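You operate a simulated robot arm through the tools that you are given. There is no shell and no other tool.

The job below is to be done with a simulated robot arm. You get a single attempt, and the scene is never put back.

Task
Gauge the Row 57 and Lot 57 cores, then hold the Row 57 core back at T30.
Fine: leave the gauge in the Lot 57 core; the Row 57 core goes on the pad, the Hold tag beside it; the other cores stay put.

It is judged by the outcome, as a careful person would: the job done as asked, and still so three seconds after it is handed in. It fails if anything else is knocked over, pushed out of place, dropped, spilled or broken.

Robot
A 6-joint arm with a three-finger gripper, fixed in place. Base frame: the origin is on the floor under the middle of its stand, x ahead of it, y to its left, z up. Readings come in m, rad, newtons and seconds.
It reaches about 1.213 m from its shoulder. Its first joint turns from -2.897 to 2.897 rad. Payload 4.89 kg.
The tool frame sits at the grasp point between the pads (the TCP): z along the fingers, y along the line on which they close. The tips reach 0.03 m beyond it. The gripper opens to 0.164 m; its body begins 0.125 m behind the TCP.
Orientation is that of the tool frame in the base frame, as [roll, pitch, yaw] about the fixed x, y, z axes, in that order (R = Rz(yaw) Ry(pitch) Rx(roll)). With the fingers straight down and closing along the base's y, the tool's x points along the base's -x, its y along +y and its z along -z.

Tools
- The arm moves only by the tool servo_tool. Its argument "moves" is text: rows parted by semicolons, each of 7 numbers parted by spaces: the shift along the base's x, y, z in m, then the turn, a rotation vector about the base's x, y, z in rad, then the opening, from 0 (shut) to 1 (fully open). In form: dx dy dz wx wy wz claw; .... A call has 1 to 20 rows; each row is the pose to reach, as a shift and turn from the pose commanded when the call began. Rows are played at 5 a second. More than 0.05 m and 0.15 rad between two rows, or a gripper value outside its range, and nothing of the call is played. Where a pose cannot be reached the arm comes as near as it can. A force on the tool above 40 N (or 10 N above the force at the start of the call, whichever is more), or a blocked arm, ends the call early, and 0.2 s more pass. The fingers move at their own pace (about 0.108 m/s each) and stop on an object; they squeeze with about 21 N. The grip force told is the motor's: it shows also when the fingers shut on nothing. Time passes only in rows, and 0.2 s behind the last, so rows that repeat a pose let the fingers close. It gives the time, the measured TCP pose, the force on the tool (base axes), the opening and the grip force at its end, in the units of the frame above (readings bear some noise), with the torque about the TCP (base axes, N m) and any sound that the robot's microphone picked up.
- Cameras (640 x 400 px; columns grow to the right, rows downward): "scene" is fixed at [0.2212, 0.4995, 1.3187]; the picture's right is [-0.33, -0.94, 0.00], its down [-0.54, 0.19, -0.82] and it looks along [0.77, -0.27, -0.57] (base axes); focal length 375 px, centre (320, 200). "wrist" rides on the gripper at [0.076, -0.002, -0.152] in the tool frame; the picture's right is [0.02, 1.00, 0.00], its down [-0.88, 0.02, -0.47] and it looks along [-0.47, 0.01, 0.88] (tool axes); focal length 247 px, centre (320, 200). There is no depth. A picture from a camera that has moved, and an enlarged one, comes with that camera's place and axes in the base frame and with its lens.
- snapshot(camera): a new picture of that camera. No time passes.
- slide_trunk(by): moves the trunk up (or, below 0, down) by that many m; the arm rides with it, the base frame stays. It gives what a move gives, with no picture.
- enlarge(camera, box): a new picture of the part [left, top, right, bottom] of that camera's present view, enlarged. No time passes.
- sign_off(): hands the job in; it is judged then, once.

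Places have to be worked out from the pictures, the camera data and where the tool is seen. Open the gripper and draw the arm clear of the work before you hand the job in, unless the task says otherwise.

The tools are called after ">>>" as name(argument=value, ...) on one line, values as JSON. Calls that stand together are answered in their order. servo_tool: Moves the arm, as the interface text tells. Its arguments: {"type":"object","properties":{"moves":{"type":"string"}},"required":["moves"]} The other tools are called the same way: slide_trunk (by) moves the trunk up or down; snapshot (camera) takes a picture; enlarge (camera, box) takes an enlarged picture of a part of a camera's view; sign_off () hands the job in.

At the start:

```text
clock: 0.0
tool_pos: [0.652, 0.3233, 1.0215]
tool_rot: [-3.14, 0.0, 3.141]
wrist_force: [0.1, 0.1, 0.0]
moment: [0.0, 0.03, 0.0]
grip_width: 0.164
gripper_force: 0.0
trunk travel left (down, up): [-0.15, 0.24]
```

scene: 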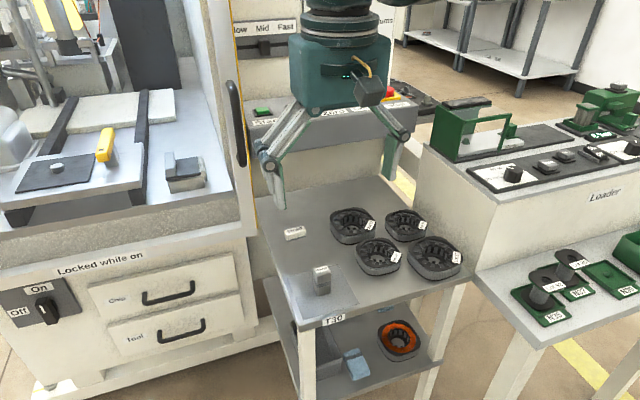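
wrist: 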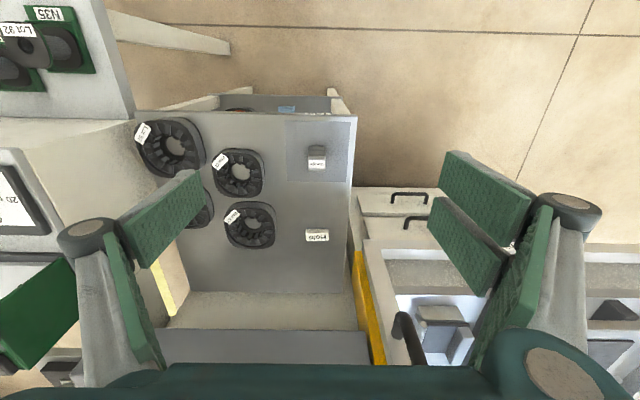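

I start by looking closely at the table with the cores, the tags and the gauge.

>>> enlarge(camera="scene", box=[260, 170, 480, 310])

>>> enlarge(camera="wrist", box=[130, 90, 370, 260])

>>> enlarge(camera="scene", box=[420, 80, 640, 340])

>>> enlarge(camera="scene", box=[0, 0, 260, 400])

>>> enlarge(camera="scene", box=[260, 290, 460, 400])

```text
2.86 times, centred on (370, 240) of scene
camera zoom: at [0.2212, 0.4995, 1.3187], right [-0.33, -0.94, 0.0], down [-0.54, 0.19, -0.82], along [0.77, -0.27, -0.57], focal length 1071 px, centre (177, 86)
```

zoom: 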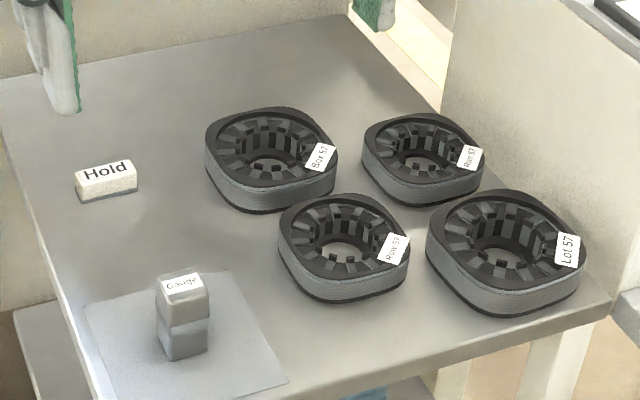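

```text
2.35 times, centred on (250, 175) of wrist
camera zoom: at [0.5757, 0.3216, 1.174], right [-0.02, 1.0, 0.0], down [0.88, 0.02, 0.47], along [0.47, 0.01, -0.88], focal length 581 px, centre (485, 259)
```

zoom: 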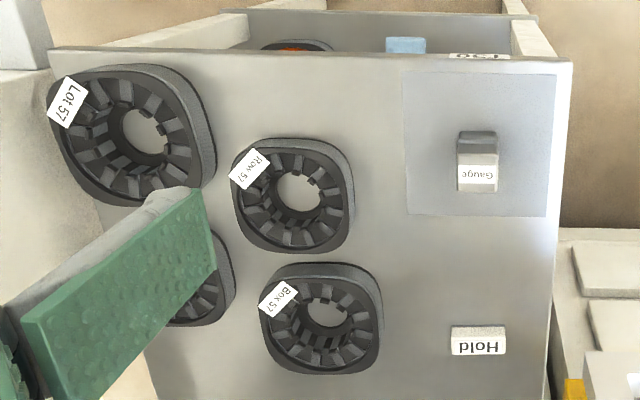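

```text
1.54 times, centred on (530, 210) of scene
camera zoom: at [0.2212, 0.4995, 1.3187], right [-0.33, -0.94, 0.0], down [-0.54, 0.19, -0.82], along [0.77, -0.27, -0.57], focal length 577 px, centre (-3, 185)
```

zoom: 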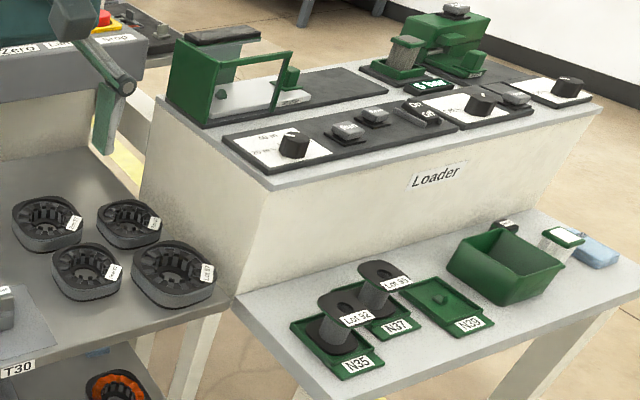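

```text
1.00 times, centred on (130, 200) of scene (not enlarged: the box is as wide or as high as the picture)
camera zoom: at [0.2212, 0.4995, 1.3187], right [-0.33, -0.94, 0.0], down [-0.54, 0.19, -0.82], along [0.77, -0.27, -0.57], focal length 375 px, centre (510, 200)
```

zoom: 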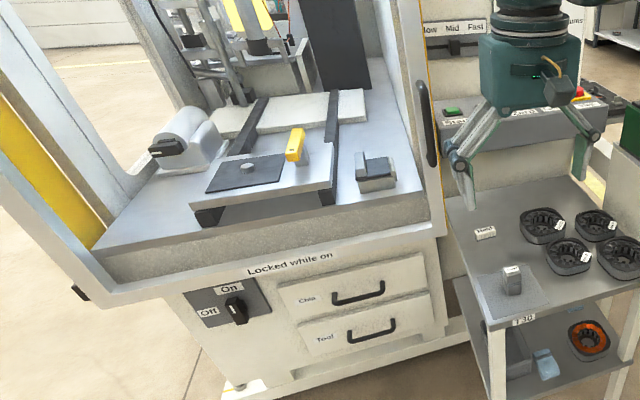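

```text
3.20 times, centred on (360, 345) of scene
camera zoom: at [0.2212, 0.4995, 1.3187], right [-0.33, -0.94, 0.0], down [-0.54, 0.19, -0.82], along [0.77, -0.27, -0.57], focal length 1200 px, centre (192, -264)
```

zoom: 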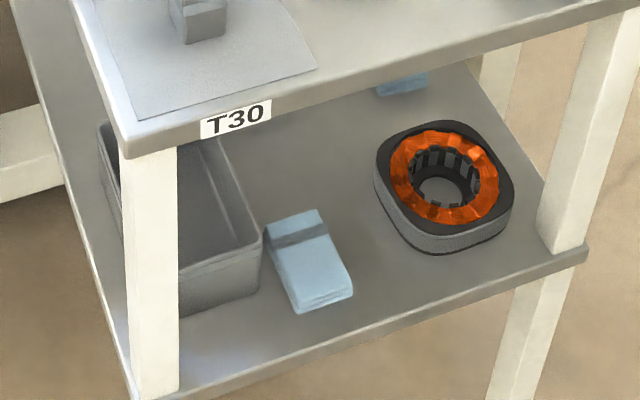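

The pad at T30's corner carries the gauge; one core on each label needs confirming, since two look similar. I zoom further on labels.

>>> enlarge(camera="scene", box=[350, 200, 470, 285])

>>> enlarge(camera="scene", box=[395, 205, 435, 235])

>>> enlarge(camera="scene", box=[300, 255, 350, 300])

>>> enlarge(camera="wrist", box=[260, 110, 370, 190])

>>> enlarge(camera="wrist", box=[130, 110, 290, 260])

```text
4.71 times, centred on (410, 242) of scene
camera zoom: at [0.2212, 0.4995, 1.3187], right [-0.33, -0.94, 0.0], down [-0.54, 0.19, -0.82], along [0.77, -0.27, -0.57], focal length 1765 px, centre (-104, 0)
```

zoom: 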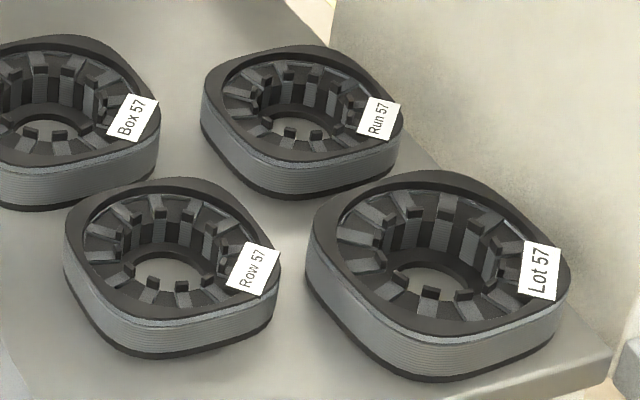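

```text
13.33 times, centred on (415, 220) of scene
camera zoom: at [0.2212, 0.4995, 1.3187], right [-0.33, -0.94, 0.0], down [-0.54, 0.19, -0.82], along [0.77, -0.27, -0.57], focal length 5000 px, centre (-947, -67)
```

zoom: 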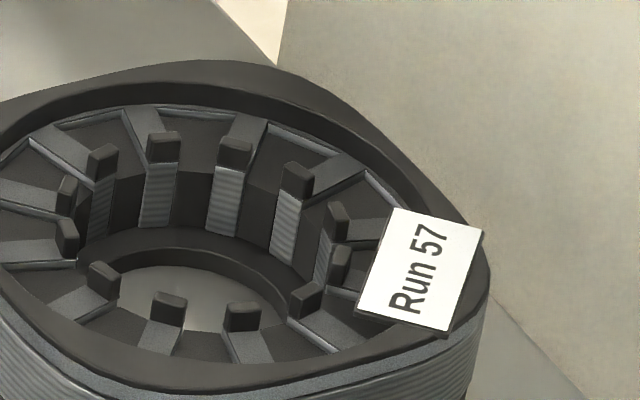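

```text
8.89 times, centred on (325, 278) of scene
camera zoom: at [0.2212, 0.4995, 1.3187], right [-0.33, -0.94, 0.0], down [-0.54, 0.19, -0.82], along [0.77, -0.27, -0.57], focal length 3333 px, centre (276, -489)
```

zoom: 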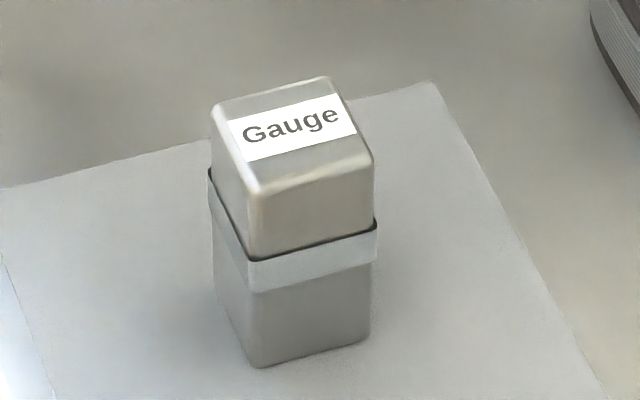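

```text
5.00 times, centred on (315, 150) of wrist
camera zoom: at [0.5757, 0.3216, 1.174], right [-0.02, 1.0, 0.0], down [0.88, 0.02, 0.47], along [0.47, 0.01, -0.88], focal length 1235 px, centre (345, 450)
```

zoom: 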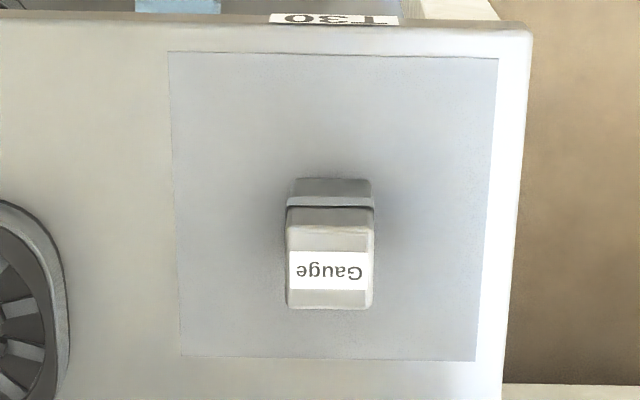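

```text
2.67 times, centred on (210, 185) of wrist
camera zoom: at [0.5757, 0.3216, 1.174], right [-0.02, 1.0, 0.0], down [0.88, 0.02, 0.47], along [0.47, 0.01, -0.88], focal length 659 px, centre (613, 240)
```

zoom: 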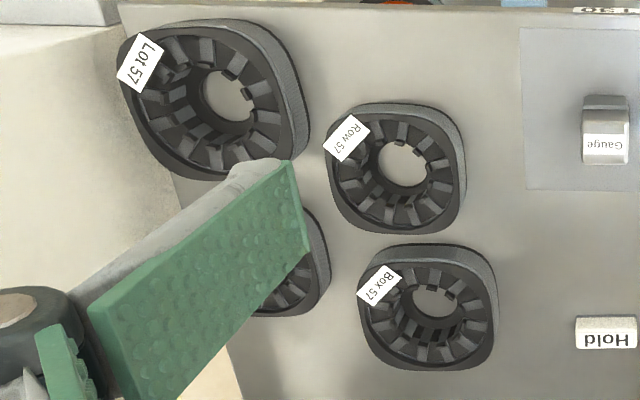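

Labels read Box 57, Run 57, Row 57 and Lot 57; the gauge stands on the pad at about (0.713, 0.321), top z≈0.784, table z≈0.727. Row 57 is about (0.757, 0.172), Lot 57 about (0.712, 0.055). I move over the cores at a safe height to see the bores better.

>>> servo_tool(moves="0.02 -0.03 0 0 0 0 1; 0.04 -0.06 0 0 0 0 1; 0.06 -0.09 0 0 0 0 1; 0.08 -0.12 -0.02 0 0 0 1; 0.10 -0.15 -0.04 0 0 0 1; 0.10 -0.15 -0.04 0 0 0 1")

```text
clock: 1.4
tool_pos: [0.7538, 0.1729, 0.981]
tool_rot: [-3.141, 0.0, -3.141]
wrist_force: [0.5, -0.6, -0.5]
moment: [-0.01, 0.01, -0.03]
grip_width: 0.164
gripper_force: 0.1
trunk travel left (down, up): [-0.15, 0.24]
```

The arm is over the Row 57 core at z≈0.98. I look with both cameras.

>>> snapshot(camera="wrist")

>>> enlarge(camera="wrist", box=[230, 100, 450, 240])

>>> snapshot(camera="scene")

```text
taken
camera wrist: at [0.6767, 0.1714, 1.1336], right [-0.02, 1.0, 0.0], down [0.88, 0.02, 0.47], along [0.47, 0.01, -0.88], focal length 247 px, centre (320, 200)
```

wrist: 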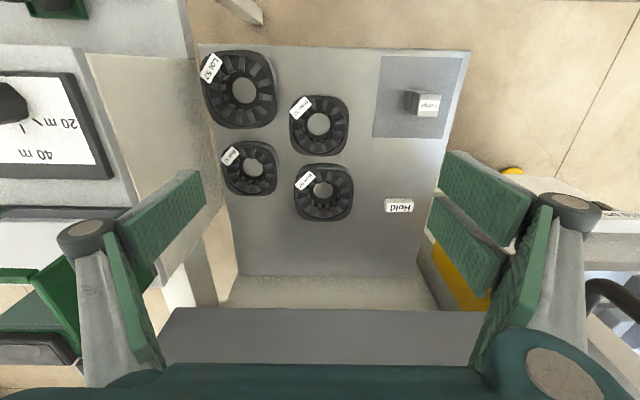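

```text
2.86 times, centred on (340, 170) of wrist
camera zoom: at [0.6767, 0.1714, 1.1336], right [-0.02, 1.0, 0.0], down [0.88, 0.02, 0.47], along [0.47, 0.01, -0.88], focal length 706 px, centre (263, 286)
```

zoom: 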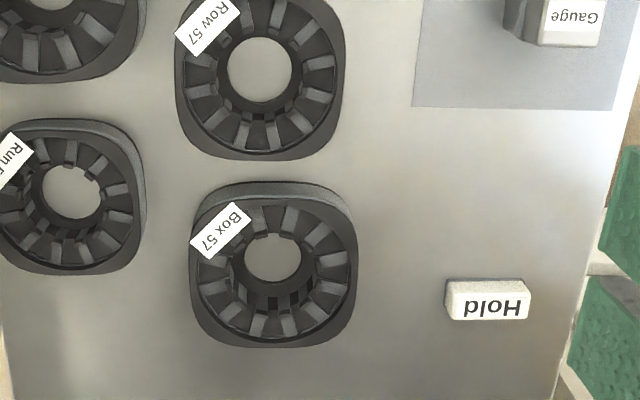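

```text
taken
```

scene: 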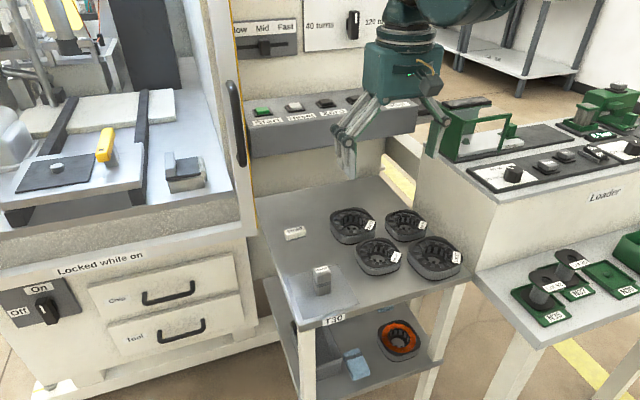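

Fingers: one on -y, two on +y. I zoom hard on the Row 57 and Lot 57 bores and on the gauge to compare sizes.

>>> enlarge(camera="wrist", box=[280, 85, 360, 165])

>>> enlarge(camera="wrist", box=[195, 40, 285, 140])

>>> enlarge(camera="wrist", box=[370, 45, 480, 150])

>>> enlarge(camera="scene", box=[350, 232, 410, 280])

>>> enlarge(camera="scene", box=[400, 228, 470, 285])

>>> enlarge(camera="scene", box=[320, 30, 470, 190])

```text
5.00 times, centred on (320, 125) of wrist
camera zoom: at [0.6767, 0.1714, 1.1336], right [-0.02, 1.0, 0.0], down [0.88, 0.02, 0.47], along [0.47, 0.01, -0.88], focal length 1235 px, centre (320, 575)
```

zoom: 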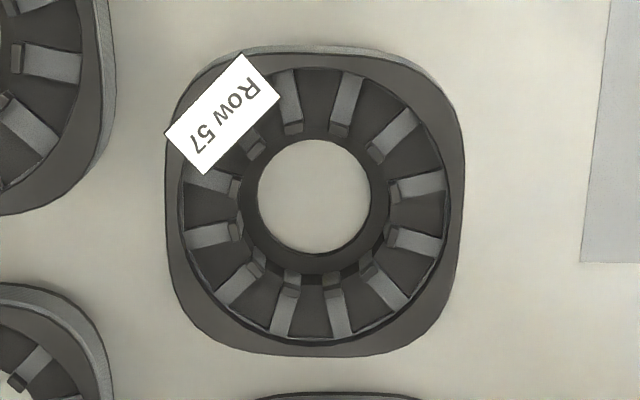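

```text
4.00 times, centred on (240, 90) of wrist
camera zoom: at [0.6767, 0.1714, 1.1336], right [-0.02, 1.0, 0.0], down [0.88, 0.02, 0.47], along [0.47, 0.01, -0.88], focal length 988 px, centre (640, 640)
```

zoom: 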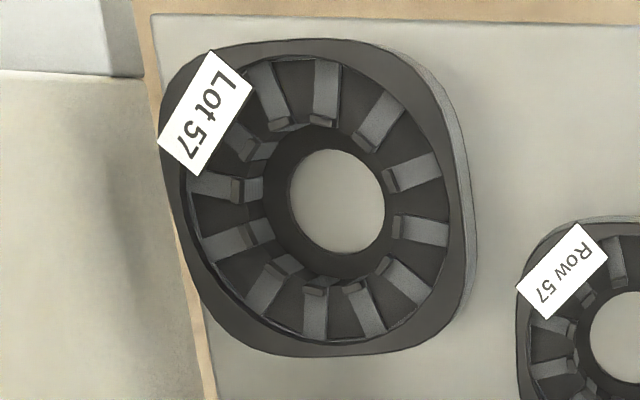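

```text
3.81 times, centred on (425, 98) of wrist
camera zoom: at [0.6767, 0.1714, 1.1336], right [-0.02, 1.0, 0.0], down [0.88, 0.02, 0.47], along [0.47, 0.01, -0.88], focal length 941 px, centre (-80, 590)
```

zoom: 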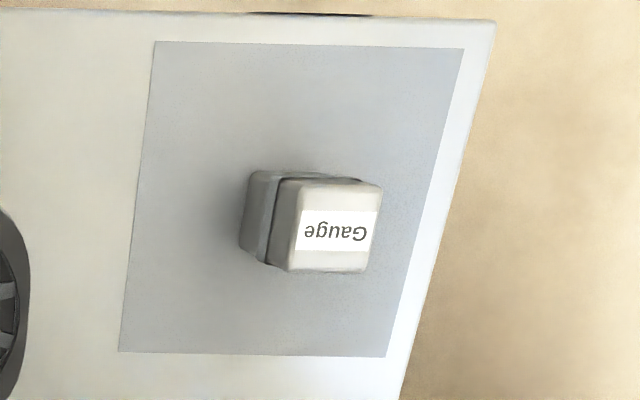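

```text
8.33 times, centred on (380, 256) of scene
camera zoom: at [0.2212, 0.4995, 1.3187], right [-0.33, -0.94, 0.0], down [-0.54, 0.19, -0.82], along [0.77, -0.27, -0.57], focal length 3125 px, centre (-180, -267)
```

zoom: 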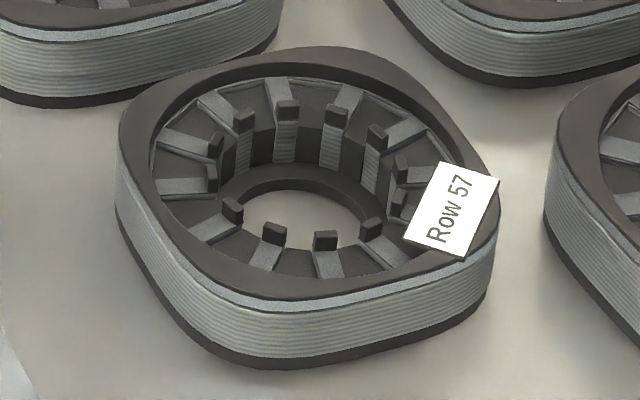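

```text
7.02 times, centred on (435, 256) of scene
camera zoom: at [0.2212, 0.4995, 1.3187], right [-0.33, -0.94, 0.0], down [-0.54, 0.19, -0.82], along [0.77, -0.27, -0.57], focal length 2632 px, centre (-487, -196)
```

zoom: 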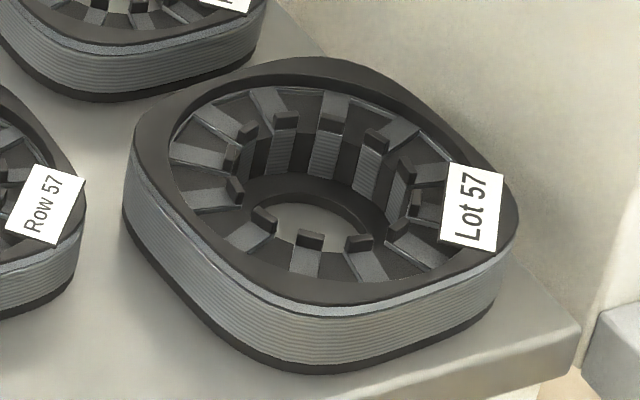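

```text
2.50 times, centred on (395, 110) of scene
camera zoom: at [0.2212, 0.4995, 1.3187], right [-0.33, -0.94, 0.0], down [-0.54, 0.19, -0.82], along [0.77, -0.27, -0.57], focal length 938 px, centre (132, 425)
```

zoom: 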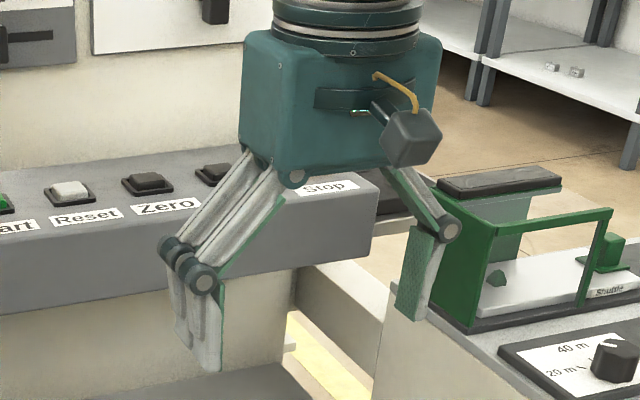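

The bore across the tooth tabs is ≈45 mm, the gauge ≈29 mm square, so it drops in with a few mm to spare and sits on the bottom lip. I now go over the gauge near (0.715, 0.319), half closing the fingers, to check alignment.

>>> servo_tool(moves="-0.01 0.036 0 0 0 0 0.8; -0.02 0.073 0 0 0 0 0.6; -0.03 0.11 -0.02 0 0 0 0.5; -0.039 0.146 -0.04 0 0 0 0.45; -0.039 0.146 -0.08 0 0 0 0.45; -0.039 0.146 -0.08 0 0 0 0.45")

```text
clock: 2.8
tool_pos: [0.7116, 0.3186, 0.903]
tool_rot: [-3.141, 0.0, -3.14]
wrist_force: [-0.8, 0.5, 0.0]
moment: [-0.03, 0.07, 0.02]
grip_width: 0.0739
gripper_force: 0.0
trunk travel left (down, up): [-0.15, 0.24]
```

The hand is above the gauge at z≈0.90. I check with both cameras.

>>> snapshot(camera="wrist")

>>> enlarge(camera="wrist", box=[230, 110, 410, 222])

>>> enlarge(camera="scene", box=[220, 120, 440, 320])

```text
taken
camera wrist: at [0.6362, 0.3176, 1.0548], right [-0.02, 1.0, 0.0], down [0.88, 0.02, 0.47], along [0.47, 0.01, -0.88], focal length 247 px, centre (320, 200)
```

wrist: 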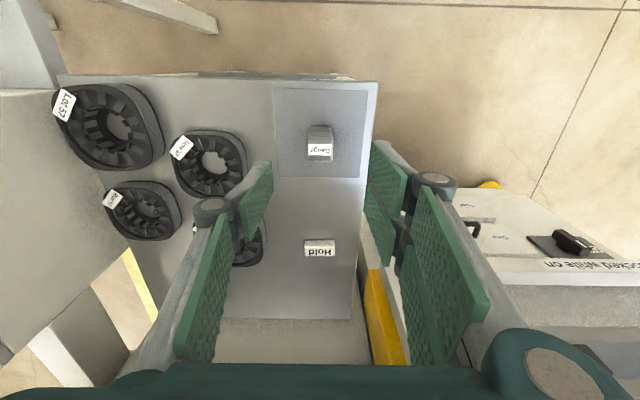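

```text
3.56 times, centred on (320, 166) of wrist
camera zoom: at [0.6362, 0.3176, 1.0548], right [-0.02, 1.0, 0.0], down [0.88, 0.02, 0.47], along [0.47, 0.01, -0.88], focal length 878 px, centre (320, 321)
```

zoom: 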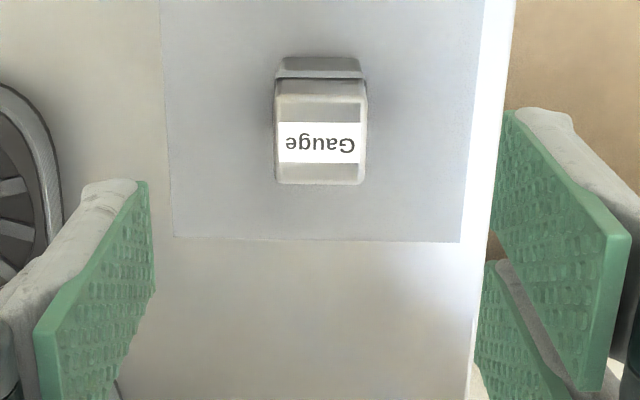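

```text
2.00 times, centred on (330, 220) of scene
camera zoom: at [0.2212, 0.4995, 1.3187], right [-0.33, -0.94, 0.0], down [-0.54, 0.19, -0.82], along [0.77, -0.27, -0.57], focal length 750 px, centre (300, 160)
```

zoom: 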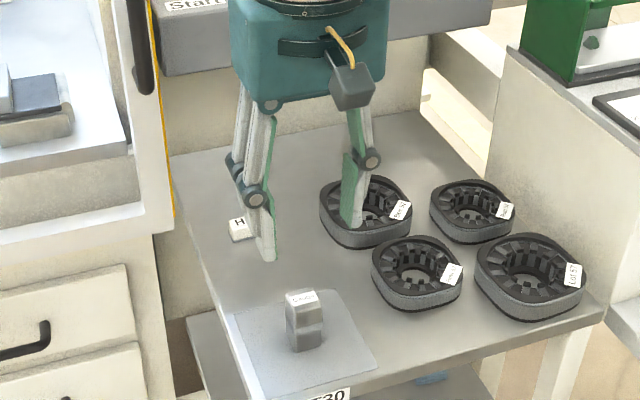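

The gauge top reads (0.715, 0.319), 28 mm wide, square to the fingers. I lower until the tips are just above the gauge top and check the height from the side.

>>> servo_tool(moves="0.003 0 -0.03 0 0 0 0.45; 0.003 0 -0.055 0 0 0 0.45; 0.003 0 -0.075 0 0 0 0.45; 0.003 0 -0.075 0 0 0 0.45")

>>> enlarge(camera="scene", box=[265, 200, 385, 320])

>>> enlarge(camera="wrist", box=[230, 110, 410, 222])

```text
clock: 3.8
tool_pos: [0.715, 0.3193, 0.828]
tool_rot: [3.142, 0.001, 3.141]
wrist_force: [-0.7, 0.2, 0.3]
moment: [-0.02, 0.01, 0.01]
grip_width: 0.0737
gripper_force: 0.0
trunk travel left (down, up): [-0.15, 0.24]
```

```text
3.33 times, centred on (325, 260) of scene
camera zoom: at [0.2212, 0.4995, 1.3187], right [-0.33, -0.94, 0.0], down [-0.54, 0.19, -0.82], along [0.77, -0.27, -0.57], focal length 1250 px, centre (303, 0)
```

zoom: 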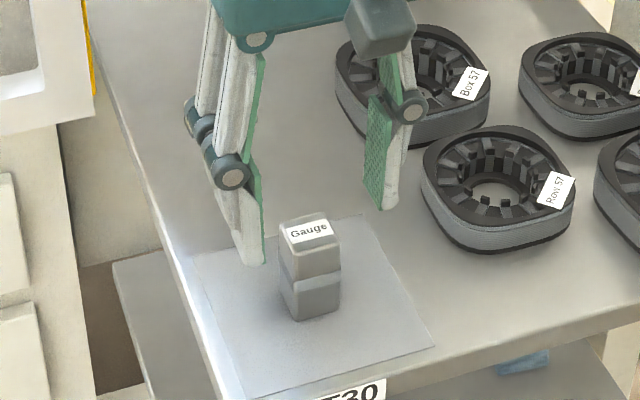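

```text
3.56 times, centred on (320, 166) of wrist
camera zoom: at [0.6386, 0.318, 0.9802], right [-0.02, 1.0, 0.0], down [0.88, 0.02, 0.47], along [0.47, 0.01, -0.88], focal length 878 px, centre (320, 321)
```

zoom: 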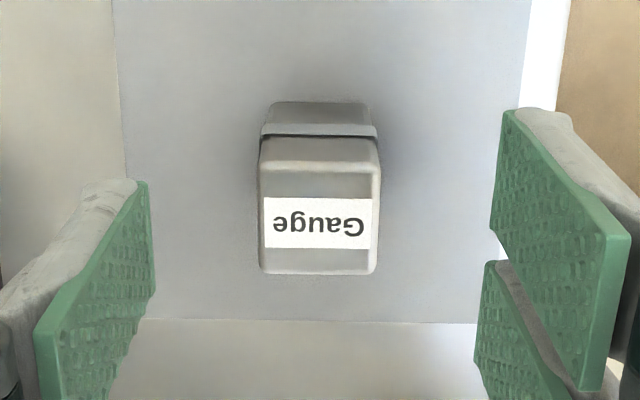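

Heights agree (gauge top ≈0.784). I lower so the tips sit about 19 mm down on the head, above the collar, and close.

>>> servo_tool(moves="0 0 -0.02 0 0 0 0.45; 0 0 -0.0315 0 0 0 0.45; 0 0 -0.0315 0 0 0 0.45; 0 0 -0.0315 0 0 0 0.2; 0 0 -0.0315 0 0 0 0.1; 0 0 -0.0315 0 0 0 0.1; 0 0 -0.0315 0 0 0 0.1")

>>> enlarge(camera="scene", box=[265, 200, 385, 320])

>>> enlarge(camera="wrist", box=[230, 110, 410, 222])

```text
clock: 5.4
tool_pos: [0.7152, 0.3183, 0.7944]
tool_rot: [-3.141, 0.0, 3.141]
wrist_force: [-0.6, -0.1, -0.2]
moment: [-0.06, 0.06, -0.02]
grip_width: 0.0299
gripper_force: 20.8
trunk travel left (down, up): [-0.15, 0.24]
```

```text
3.33 times, centred on (325, 260) of scene
camera zoom: at [0.2212, 0.4995, 1.3187], right [-0.33, -0.94, 0.0], down [-0.54, 0.19, -0.82], along [0.77, -0.27, -0.57], focal length 1250 px, centre (303, 0)
```

zoom: 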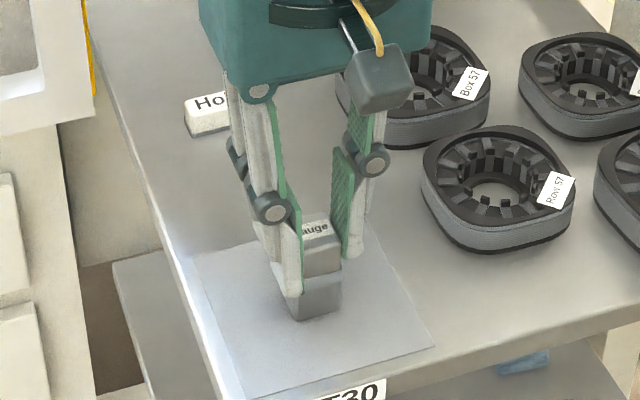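

```text
3.56 times, centred on (320, 166) of wrist
camera zoom: at [0.6388, 0.3172, 0.9477], right [-0.02, 1.0, 0.0], down [0.88, 0.02, 0.47], along [0.47, 0.01, -0.88], focal length 878 px, centre (320, 321)
```

zoom: 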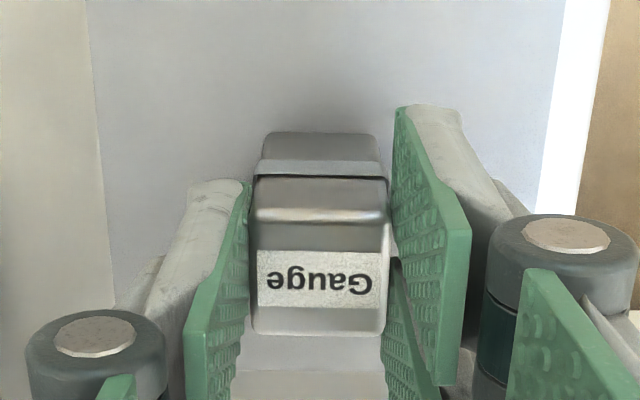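

Grip is on at 29.9 mm, 20.8 N. I lift straight up by 8 cm and check that the gauge comes along.

>>> servo_tool(moves="0 0 0.015 0 0 0 0.1; 0 0 0.035 0 0 0 0.1; 0 0 0.06 0 0 0 0.1; 0 0 0.08 0 0 0 0.1; 0 0 0.08 0 0 0 0.1")

>>> enlarge(camera="scene", box=[265, 180, 425, 300])

>>> enlarge(camera="wrist", box=[230, 110, 410, 222])

```text
clock: 6.6
tool_pos: [0.7159, 0.3189, 0.8747]
tool_rot: [-3.141, 0.001, -3.141]
wrist_force: [-0.2, -0.1, -2.5]
moment: [0.0, 0.0, 0.0]
grip_width: 0.0296
gripper_force: 20.9
trunk travel left (down, up): [-0.15, 0.24]
```

```text
3.33 times, centred on (345, 240) of scene
camera zoom: at [0.2212, 0.4995, 1.3187], right [-0.33, -0.94, 0.0], down [-0.54, 0.19, -0.82], along [0.77, -0.27, -0.57], focal length 1250 px, centre (237, 67)
```

zoom: 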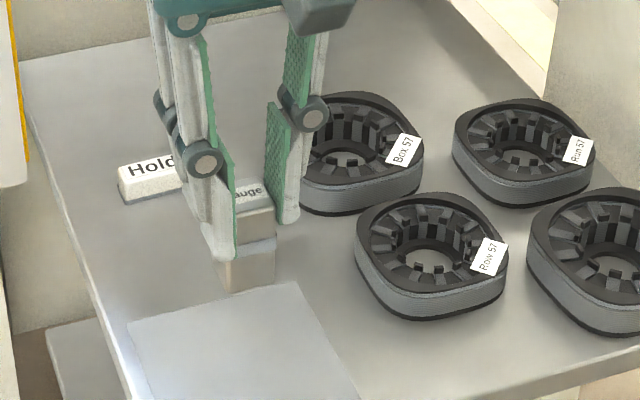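

```text
3.56 times, centred on (320, 166) of wrist
camera zoom: at [0.6391, 0.3176, 1.0279], right [-0.02, 1.0, 0.0], down [0.88, 0.02, 0.47], along [0.47, 0.01, -0.88], focal length 878 px, centre (320, 321)
```

zoom: 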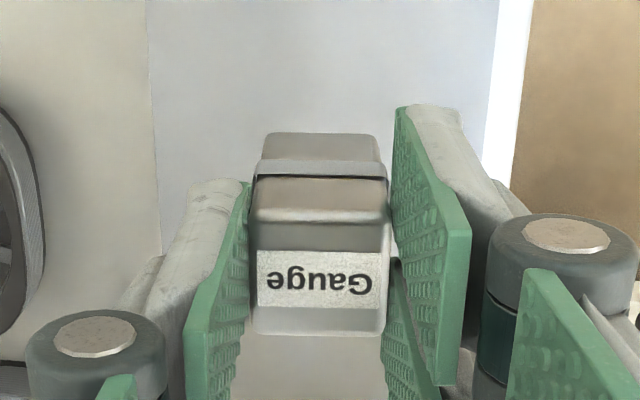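

The gauge is held (≈2.5 N). Next I place the camera nearly straight above the Row and Lot cores to fix their bore centres precisely, keeping the gauge high.

>>> servo_tool(moves="0.024 -0.036 0.01 0 0 0 0.1; 0.048 -0.072 0.02 0 0 0 0.1; 0.072 -0.108 0.025 0 0 0 0.1; 0.096 -0.144 0.025 0 0 0 0.1; 0.12 -0.18 0.025 0 0 0 0.1; 0.12 -0.205 0.025 0 0 0 0.1; 0.12 -0.205 0.025 0 0 0 0.1; 0.12 -0.205 0.025 0 0 0 0.1")

>>> snapshot(camera="wrist")

```text
clock: 8.4
tool_pos: [0.8372, 0.1136, 0.8999]
tool_rot: [3.141, 0.001, -3.141]
wrist_force: [0.7, -0.3, -3.3]
moment: [0.04, -0.02, -0.01]
grip_width: 0.0298
gripper_force: 21.0
trunk travel left (down, up): [-0.15, 0.24]
```

```text
taken
camera wrist: at [0.7601, 0.1123, 1.0531], right [-0.02, 1.0, 0.0], down [0.88, 0.02, 0.47], along [0.47, 0.01, -0.88], focal length 247 px, centre (320, 200)
```

wrist: 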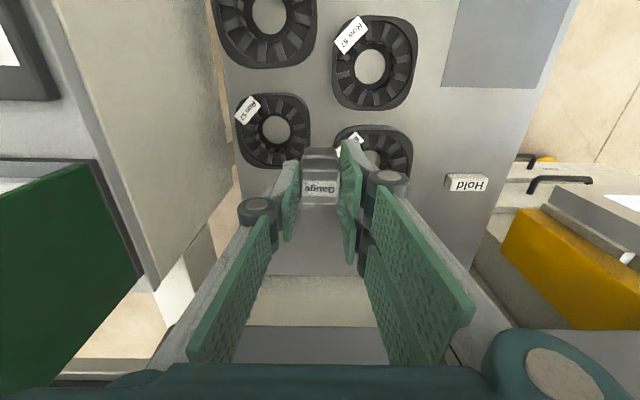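

Row 57 is in view almost from straight above. I zoom on it and on Lot 57.

>>> enlarge(camera="wrist", box=[315, 5, 435, 120])

>>> enlarge(camera="wrist", box=[205, 0, 325, 75])

>>> enlarge(camera="wrist", box=[340, 35, 400, 100])

```text
3.48 times, centred on (375, 62) of wrist
camera zoom: at [0.7601, 0.1123, 1.0531], right [-0.02, 1.0, 0.0], down [0.88, 0.02, 0.47], along [0.47, 0.01, -0.88], focal length 859 px, centre (129, 678)
```

zoom: 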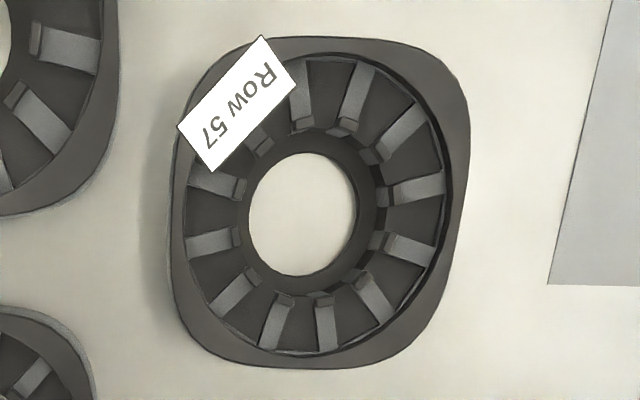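

```text
5.33 times, centred on (265, 38) of wrist
camera zoom: at [0.7601, 0.1123, 1.0531], right [-0.02, 1.0, 0.0], down [0.88, 0.02, 0.47], along [0.47, 0.01, -0.88], focal length 1317 px, centre (613, 1067)
```

zoom: 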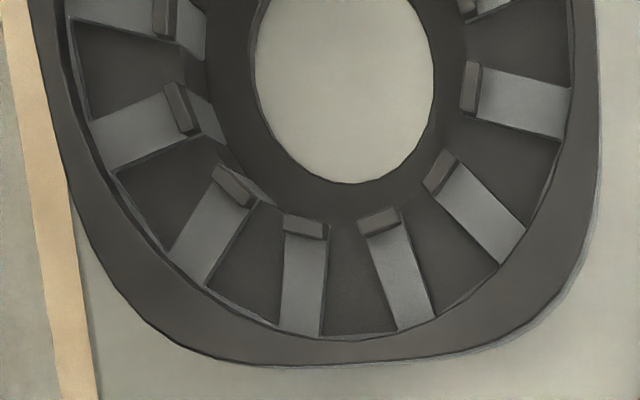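

```text
6.15 times, centred on (370, 68) of wrist
camera zoom: at [0.7601, 0.1123, 1.0531], right [-0.02, 1.0, 0.0], down [0.88, 0.02, 0.47], along [0.47, 0.01, -0.88], focal length 1520 px, centre (12, 1015)
```

zoom: 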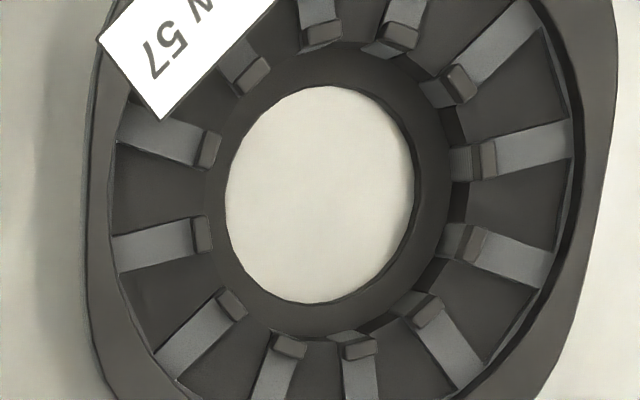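

Bore centre of Row 57 works out at about (0.757, 0.171) with tab radius ≈22–23 mm. I move the gauge over it and stop with its bottom ~2 cm above the core.

>>> servo_tool(moves="-0.026 0.019 0 0 0 0 0.1; -0.052 0.038 0 0 0 0 0.1; -0.078 0.0564 0 0 0 0 0.1; -0.078 0.0564 -0.03 0 0 0 0.1; -0.078 0.0564 -0.06 0 0 0 0.1; -0.078 0.0564 -0.06 0 0 0 0.1; -0.078 0.0564 -0.06 0 0 0 0.1")

>>> enlarge(camera="scene", box=[335, 190, 425, 290])

>>> enlarge(camera="wrist", box=[250, 110, 390, 200])

>>> snapshot(camera="wrist")

```text
clock: 10.0
tool_pos: [0.7578, 0.171, 0.84]
tool_rot: [3.141, 0.0, -3.141]
wrist_force: [0.0, -0.9, -2.4]
moment: [0.0, 0.07, 0.03]
grip_width: 0.0298
gripper_force: 20.8
trunk travel left (down, up): [-0.15, 0.24]
```

```text
4.00 times, centred on (380, 240) of scene
camera zoom: at [0.2212, 0.4995, 1.3187], right [-0.33, -0.94, 0.0], down [-0.54, 0.19, -0.82], along [0.77, -0.27, -0.57], focal length 1500 px, centre (80, 40)
```

zoom: 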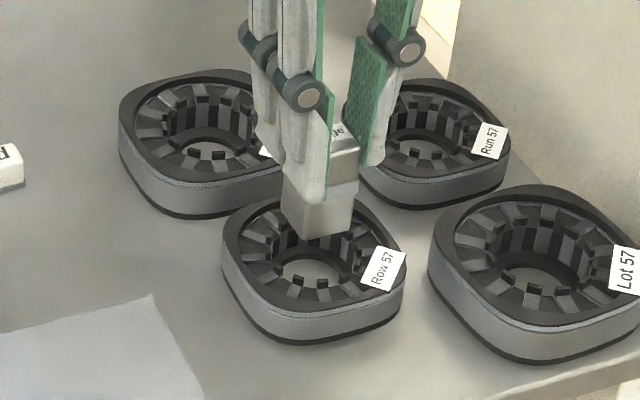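

```text
4.44 times, centred on (320, 155) of wrist
camera zoom: at [0.6815, 0.1692, 0.9914], right [-0.02, 1.0, 0.0], down [0.88, 0.02, 0.47], along [0.47, 0.01, -0.88], focal length 1098 px, centre (320, 400)
```

zoom: 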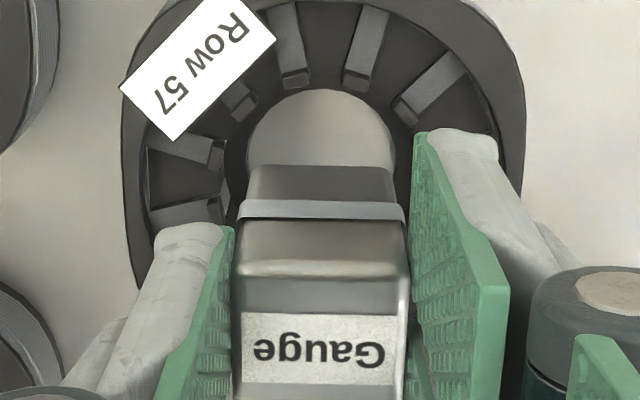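

```text
taken
camera wrist: at [0.6815, 0.1692, 0.9914], right [-0.02, 1.0, 0.0], down [0.88, 0.02, 0.47], along [0.47, 0.01, -0.88], focal length 247 px, centre (320, 200)
```

wrist: 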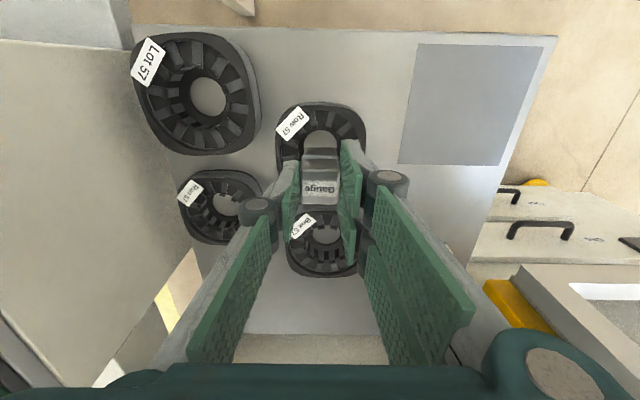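

Alignment looks good: hole and gauge share the same columns, and the bore x≈0.757. I shift 1 mm back and lower slowly to just inside the tabs, watching the force.

>>> servo_tool(moves="-0.001 0 -0.008 0 0 0 0.1; -0.001 0 -0.016 0 0 0 0.1; -0.001 0 -0.022 0 0 0 0.1; -0.001 0 -0.026 0 0 0 0.1; -0.001 0 -0.03 0 0 0 0.1; -0.001 0 -0.03 0 0 0 0.1")

>>> enlarge(camera="scene", box=[335, 190, 425, 290])

>>> enlarge(camera="wrist", box=[250, 110, 390, 200])

```text
clock: 11.4
tool_pos: [0.7561, 0.1714, 0.811]
tool_rot: [3.141, 0.0, -3.141]
wrist_force: [-3.3, -0.6, 9.5]
moment: [0.05, 0.01, 0.0]
grip_width: 0.03
gripper_force: 20.7
trunk travel left (down, up): [-0.15, 0.24]
```

```text
4.00 times, centred on (380, 240) of scene
camera zoom: at [0.2212, 0.4995, 1.3187], right [-0.33, -0.94, 0.0], down [-0.54, 0.19, -0.82], along [0.77, -0.27, -0.57], focal length 1500 px, centre (80, 40)
```

zoom: 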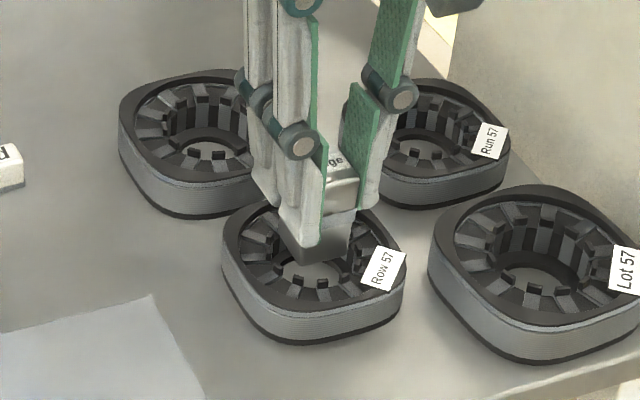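

```text
4.44 times, centred on (320, 155) of wrist
camera zoom: at [0.6806, 0.1697, 0.9623], right [-0.02, 1.0, 0.0], down [0.88, 0.02, 0.47], along [0.47, 0.01, -0.88], focal length 1098 px, centre (320, 400)
```

zoom: 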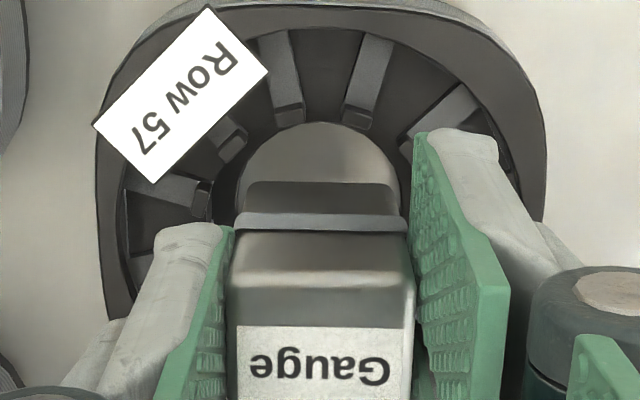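

There is about 12 N of contact, so the gauge bottom is touching something, likely the far (+x) tabs. I look closer before doing anything else.

>>> enlarge(camera="scene", box=[355, 225, 405, 275])

>>> enlarge(camera="wrist", box=[280, 110, 360, 160])

>>> enlarge(camera="wrist", box=[280, 150, 360, 200])

```text
8.00 times, centred on (380, 250) of scene
camera zoom: at [0.2212, 0.4995, 1.3187], right [-0.33, -0.94, 0.0], down [-0.54, 0.19, -0.82], along [0.77, -0.27, -0.57], focal length 3000 px, centre (-160, -200)
```

zoom: 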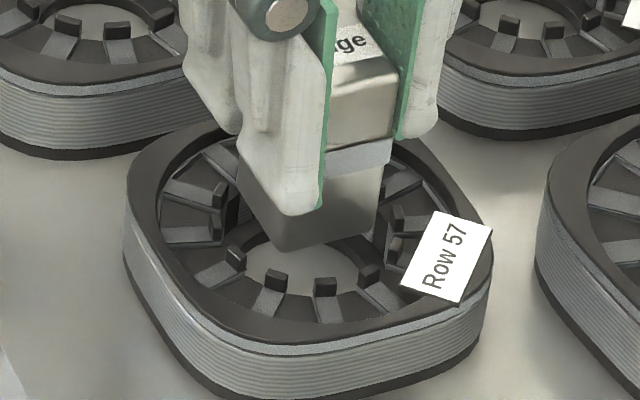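

```text
8.00 times, centred on (320, 135) of wrist
camera zoom: at [0.6806, 0.1697, 0.9623], right [-0.02, 1.0, 0.0], down [0.88, 0.02, 0.47], along [0.47, 0.01, -0.88], focal length 1976 px, centre (320, 720)
```

zoom: 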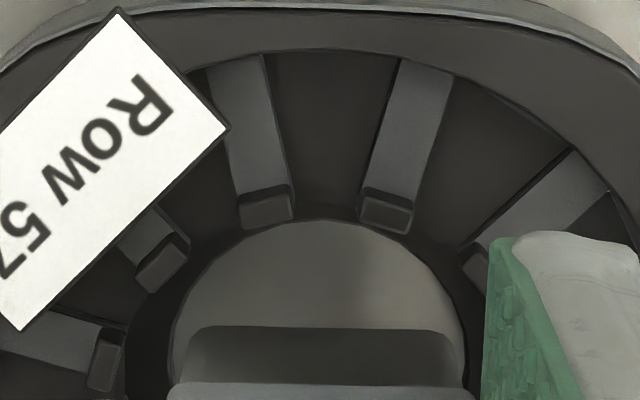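

```text
8.00 times, centred on (320, 175) of wrist
camera zoom: at [0.6806, 0.1697, 0.9623], right [-0.02, 1.0, 0.0], down [0.88, 0.02, 0.47], along [0.47, 0.01, -0.88], focal length 1976 px, centre (320, 400)
```

zoom: 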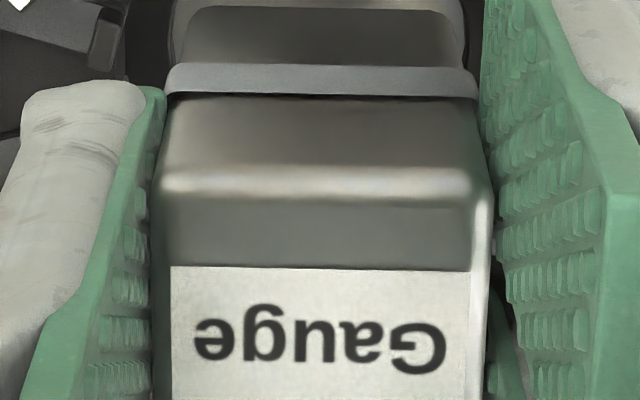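

The gauge bottom caught the +x side of the bore and tipped slightly in the grip. I lift it clear again and inspect its attitude.

>>> servo_tool(moves="0 0 0.01 0 0 0 0.1; 0 0 0.03 0 0 0 0.1; 0 0 0.05 0 0 0 0.1; 0 0 0.05 0 0 0 0.1; 0 0 0.05 0 0 0 0.1")

>>> enlarge(camera="scene", box=[335, 180, 435, 280])

>>> enlarge(camera="wrist", box=[250, 110, 390, 200])

```text
clock: 12.6
tool_pos: [0.7573, 0.1711, 0.8605]
tool_rot: [-3.139, 0.0, 3.141]
wrist_force: [-0.2, 0.5, -2.6]
moment: [0.02, -0.01, 0.0]
grip_width: 0.0298
gripper_force: 21.0
trunk travel left (down, up): [-0.15, 0.24]
```

```text
4.00 times, centred on (385, 230) of scene
camera zoom: at [0.2212, 0.4995, 1.3187], right [-0.33, -0.94, 0.0], down [-0.54, 0.19, -0.82], along [0.77, -0.27, -0.57], focal length 1500 px, centre (60, 80)
```

zoom: 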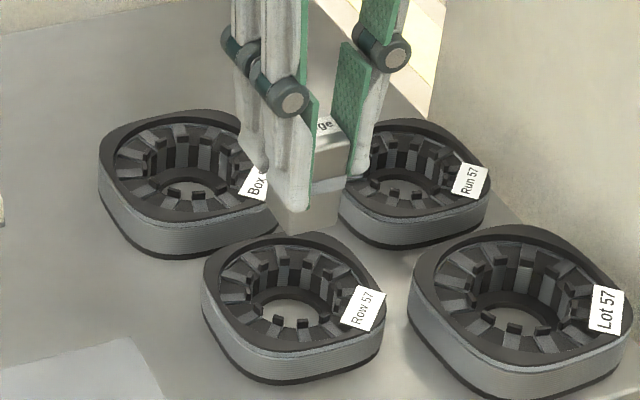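

```text
4.44 times, centred on (320, 155) of wrist
camera zoom: at [0.6815, 0.1692, 1.0123], right [-0.02, 1.0, 0.0], down [0.88, 0.02, 0.47], along [0.47, 0.01, -0.88], focal length 1098 px, centre (320, 400)
```

zoom: 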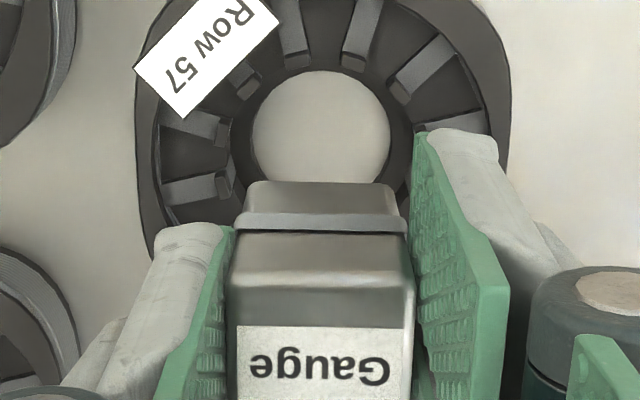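

The gauge is tilted a few degrees in the grip, so I will re-seat it. First I zoom on the bore, now nearly unobstructed, to refine its centre.

>>> enlarge(camera="wrist", box=[275, 110, 365, 166])

>>> enlarge(camera="scene", box=[375, 205, 445, 275])

>>> enlarge(camera="scene", box=[350, 235, 410, 280])

```text
7.11 times, centred on (320, 138) of wrist
camera zoom: at [0.6815, 0.1692, 1.0123], right [-0.02, 1.0, 0.0], down [0.88, 0.02, 0.47], along [0.47, 0.01, -0.88], focal length 1756 px, centre (320, 641)
```

zoom: 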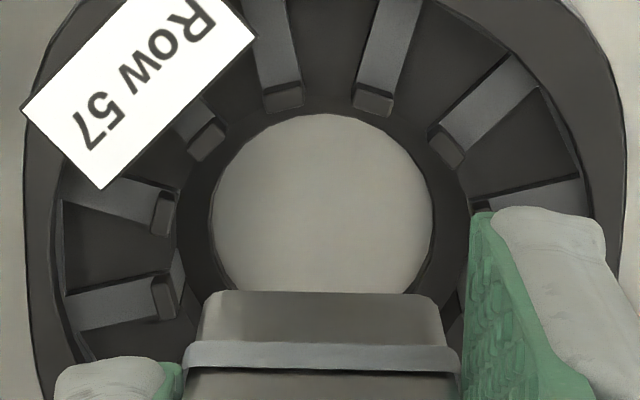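

```text
5.71 times, centred on (410, 240) of scene
camera zoom: at [0.2212, 0.4995, 1.3187], right [-0.33, -0.94, 0.0], down [-0.54, 0.19, -0.82], along [0.77, -0.27, -0.57], focal length 2143 px, centre (-194, -29)
```

zoom: 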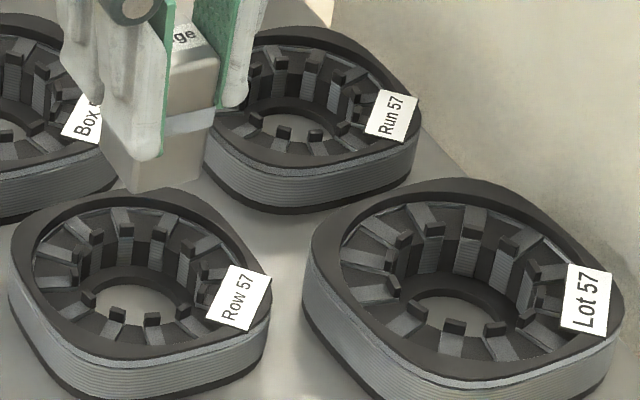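

```text
8.89 times, centred on (380, 258) of scene
camera zoom: at [0.2212, 0.4995, 1.3187], right [-0.33, -0.94, 0.0], down [-0.54, 0.19, -0.82], along [0.77, -0.27, -0.57], focal length 3333 px, centre (-213, -311)
```

zoom: 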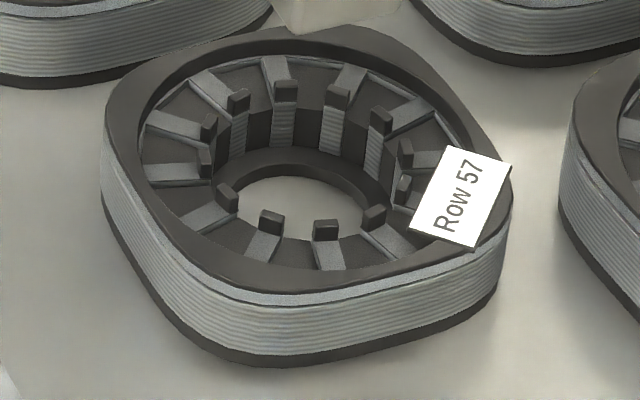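

Bore centre comes out at (0.756, 0.171), so the gauge was ~2–3 mm too far +x. I take the gauge back to the pad to re-seat it upright.

>>> servo_tool(moves="-0.01 0.037 0 0 0 0 0.1; -0.02 0.074 0 0 0 0 0.1; -0.03 0.111 0 0 0 0 0.1; -0.041 0.1486 0 0 0 0 0.1; -0.041 0.1486 -0.03 0 0 0 0.1; -0.041 0.1486 -0.05 0 0 0 0.1; -0.041 0.1486 -0.058 0 0 0 0.1; -0.041 0.1486 -0.058 0 0 0 0.1")

>>> enlarge(camera="scene", box=[285, 230, 365, 310])

>>> enlarge(camera="wrist", box=[250, 110, 390, 200])

```text
clock: 14.4
tool_pos: [0.7157, 0.3186, 0.8004]
tool_rot: [-3.142, 0.0, 3.141]
wrist_force: [-0.1, -0.1, -3.3]
moment: [-0.02, 0.04, 0.01]
grip_width: 0.0296
gripper_force: 21.3
trunk travel left (down, up): [-0.15, 0.24]
```

```text
5.00 times, centred on (325, 270) of scene
camera zoom: at [0.2212, 0.4995, 1.3187], right [-0.33, -0.94, 0.0], down [-0.54, 0.19, -0.82], along [0.77, -0.27, -0.57], focal length 1875 px, centre (295, -150)
```

zoom: 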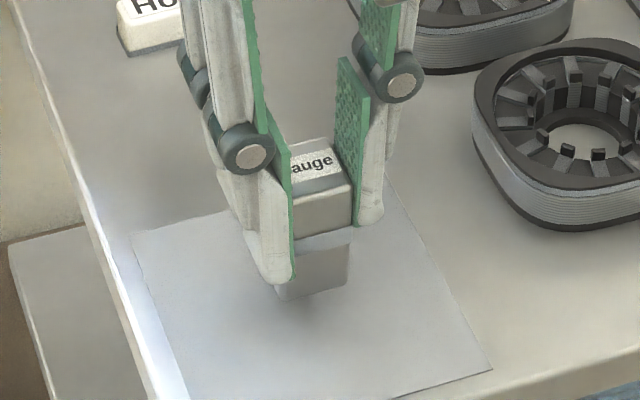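

```text
4.44 times, centred on (320, 155) of wrist
camera zoom: at [0.6397, 0.3177, 0.9538], right [-0.02, 1.0, 0.0], down [0.88, 0.02, 0.47], along [0.47, 0.01, -0.88], focal length 1098 px, centre (320, 400)
```

zoom: 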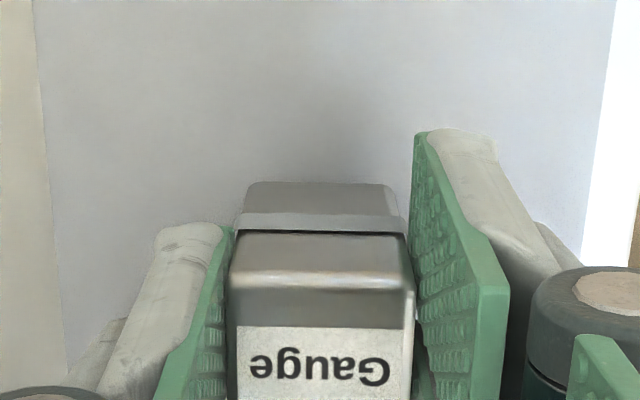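

The gauge hovers a few mm over the pad. I lower gently until it touches.

>>> servo_tool(moves="0 0 -0.003 0 0 0 0.1; 0 0 -0.006 0 0 0 0.1; 0 0 -0.008 0 0 0 0.1; 0 0 -0.01 0 0 0 0.1; 0 0 -0.01 0 0 0 0.1")

```text
clock: 15.6
tool_pos: [0.7173, 0.3191, 0.791]
tool_rot: [-3.142, 0.001, -3.141]
wrist_force: [0.7, 0.4, -2.6]
moment: [0.0, -0.01, 0.03]
grip_width: 0.0298
gripper_force: 21.4
trunk travel left (down, up): [-0.15, 0.24]
```

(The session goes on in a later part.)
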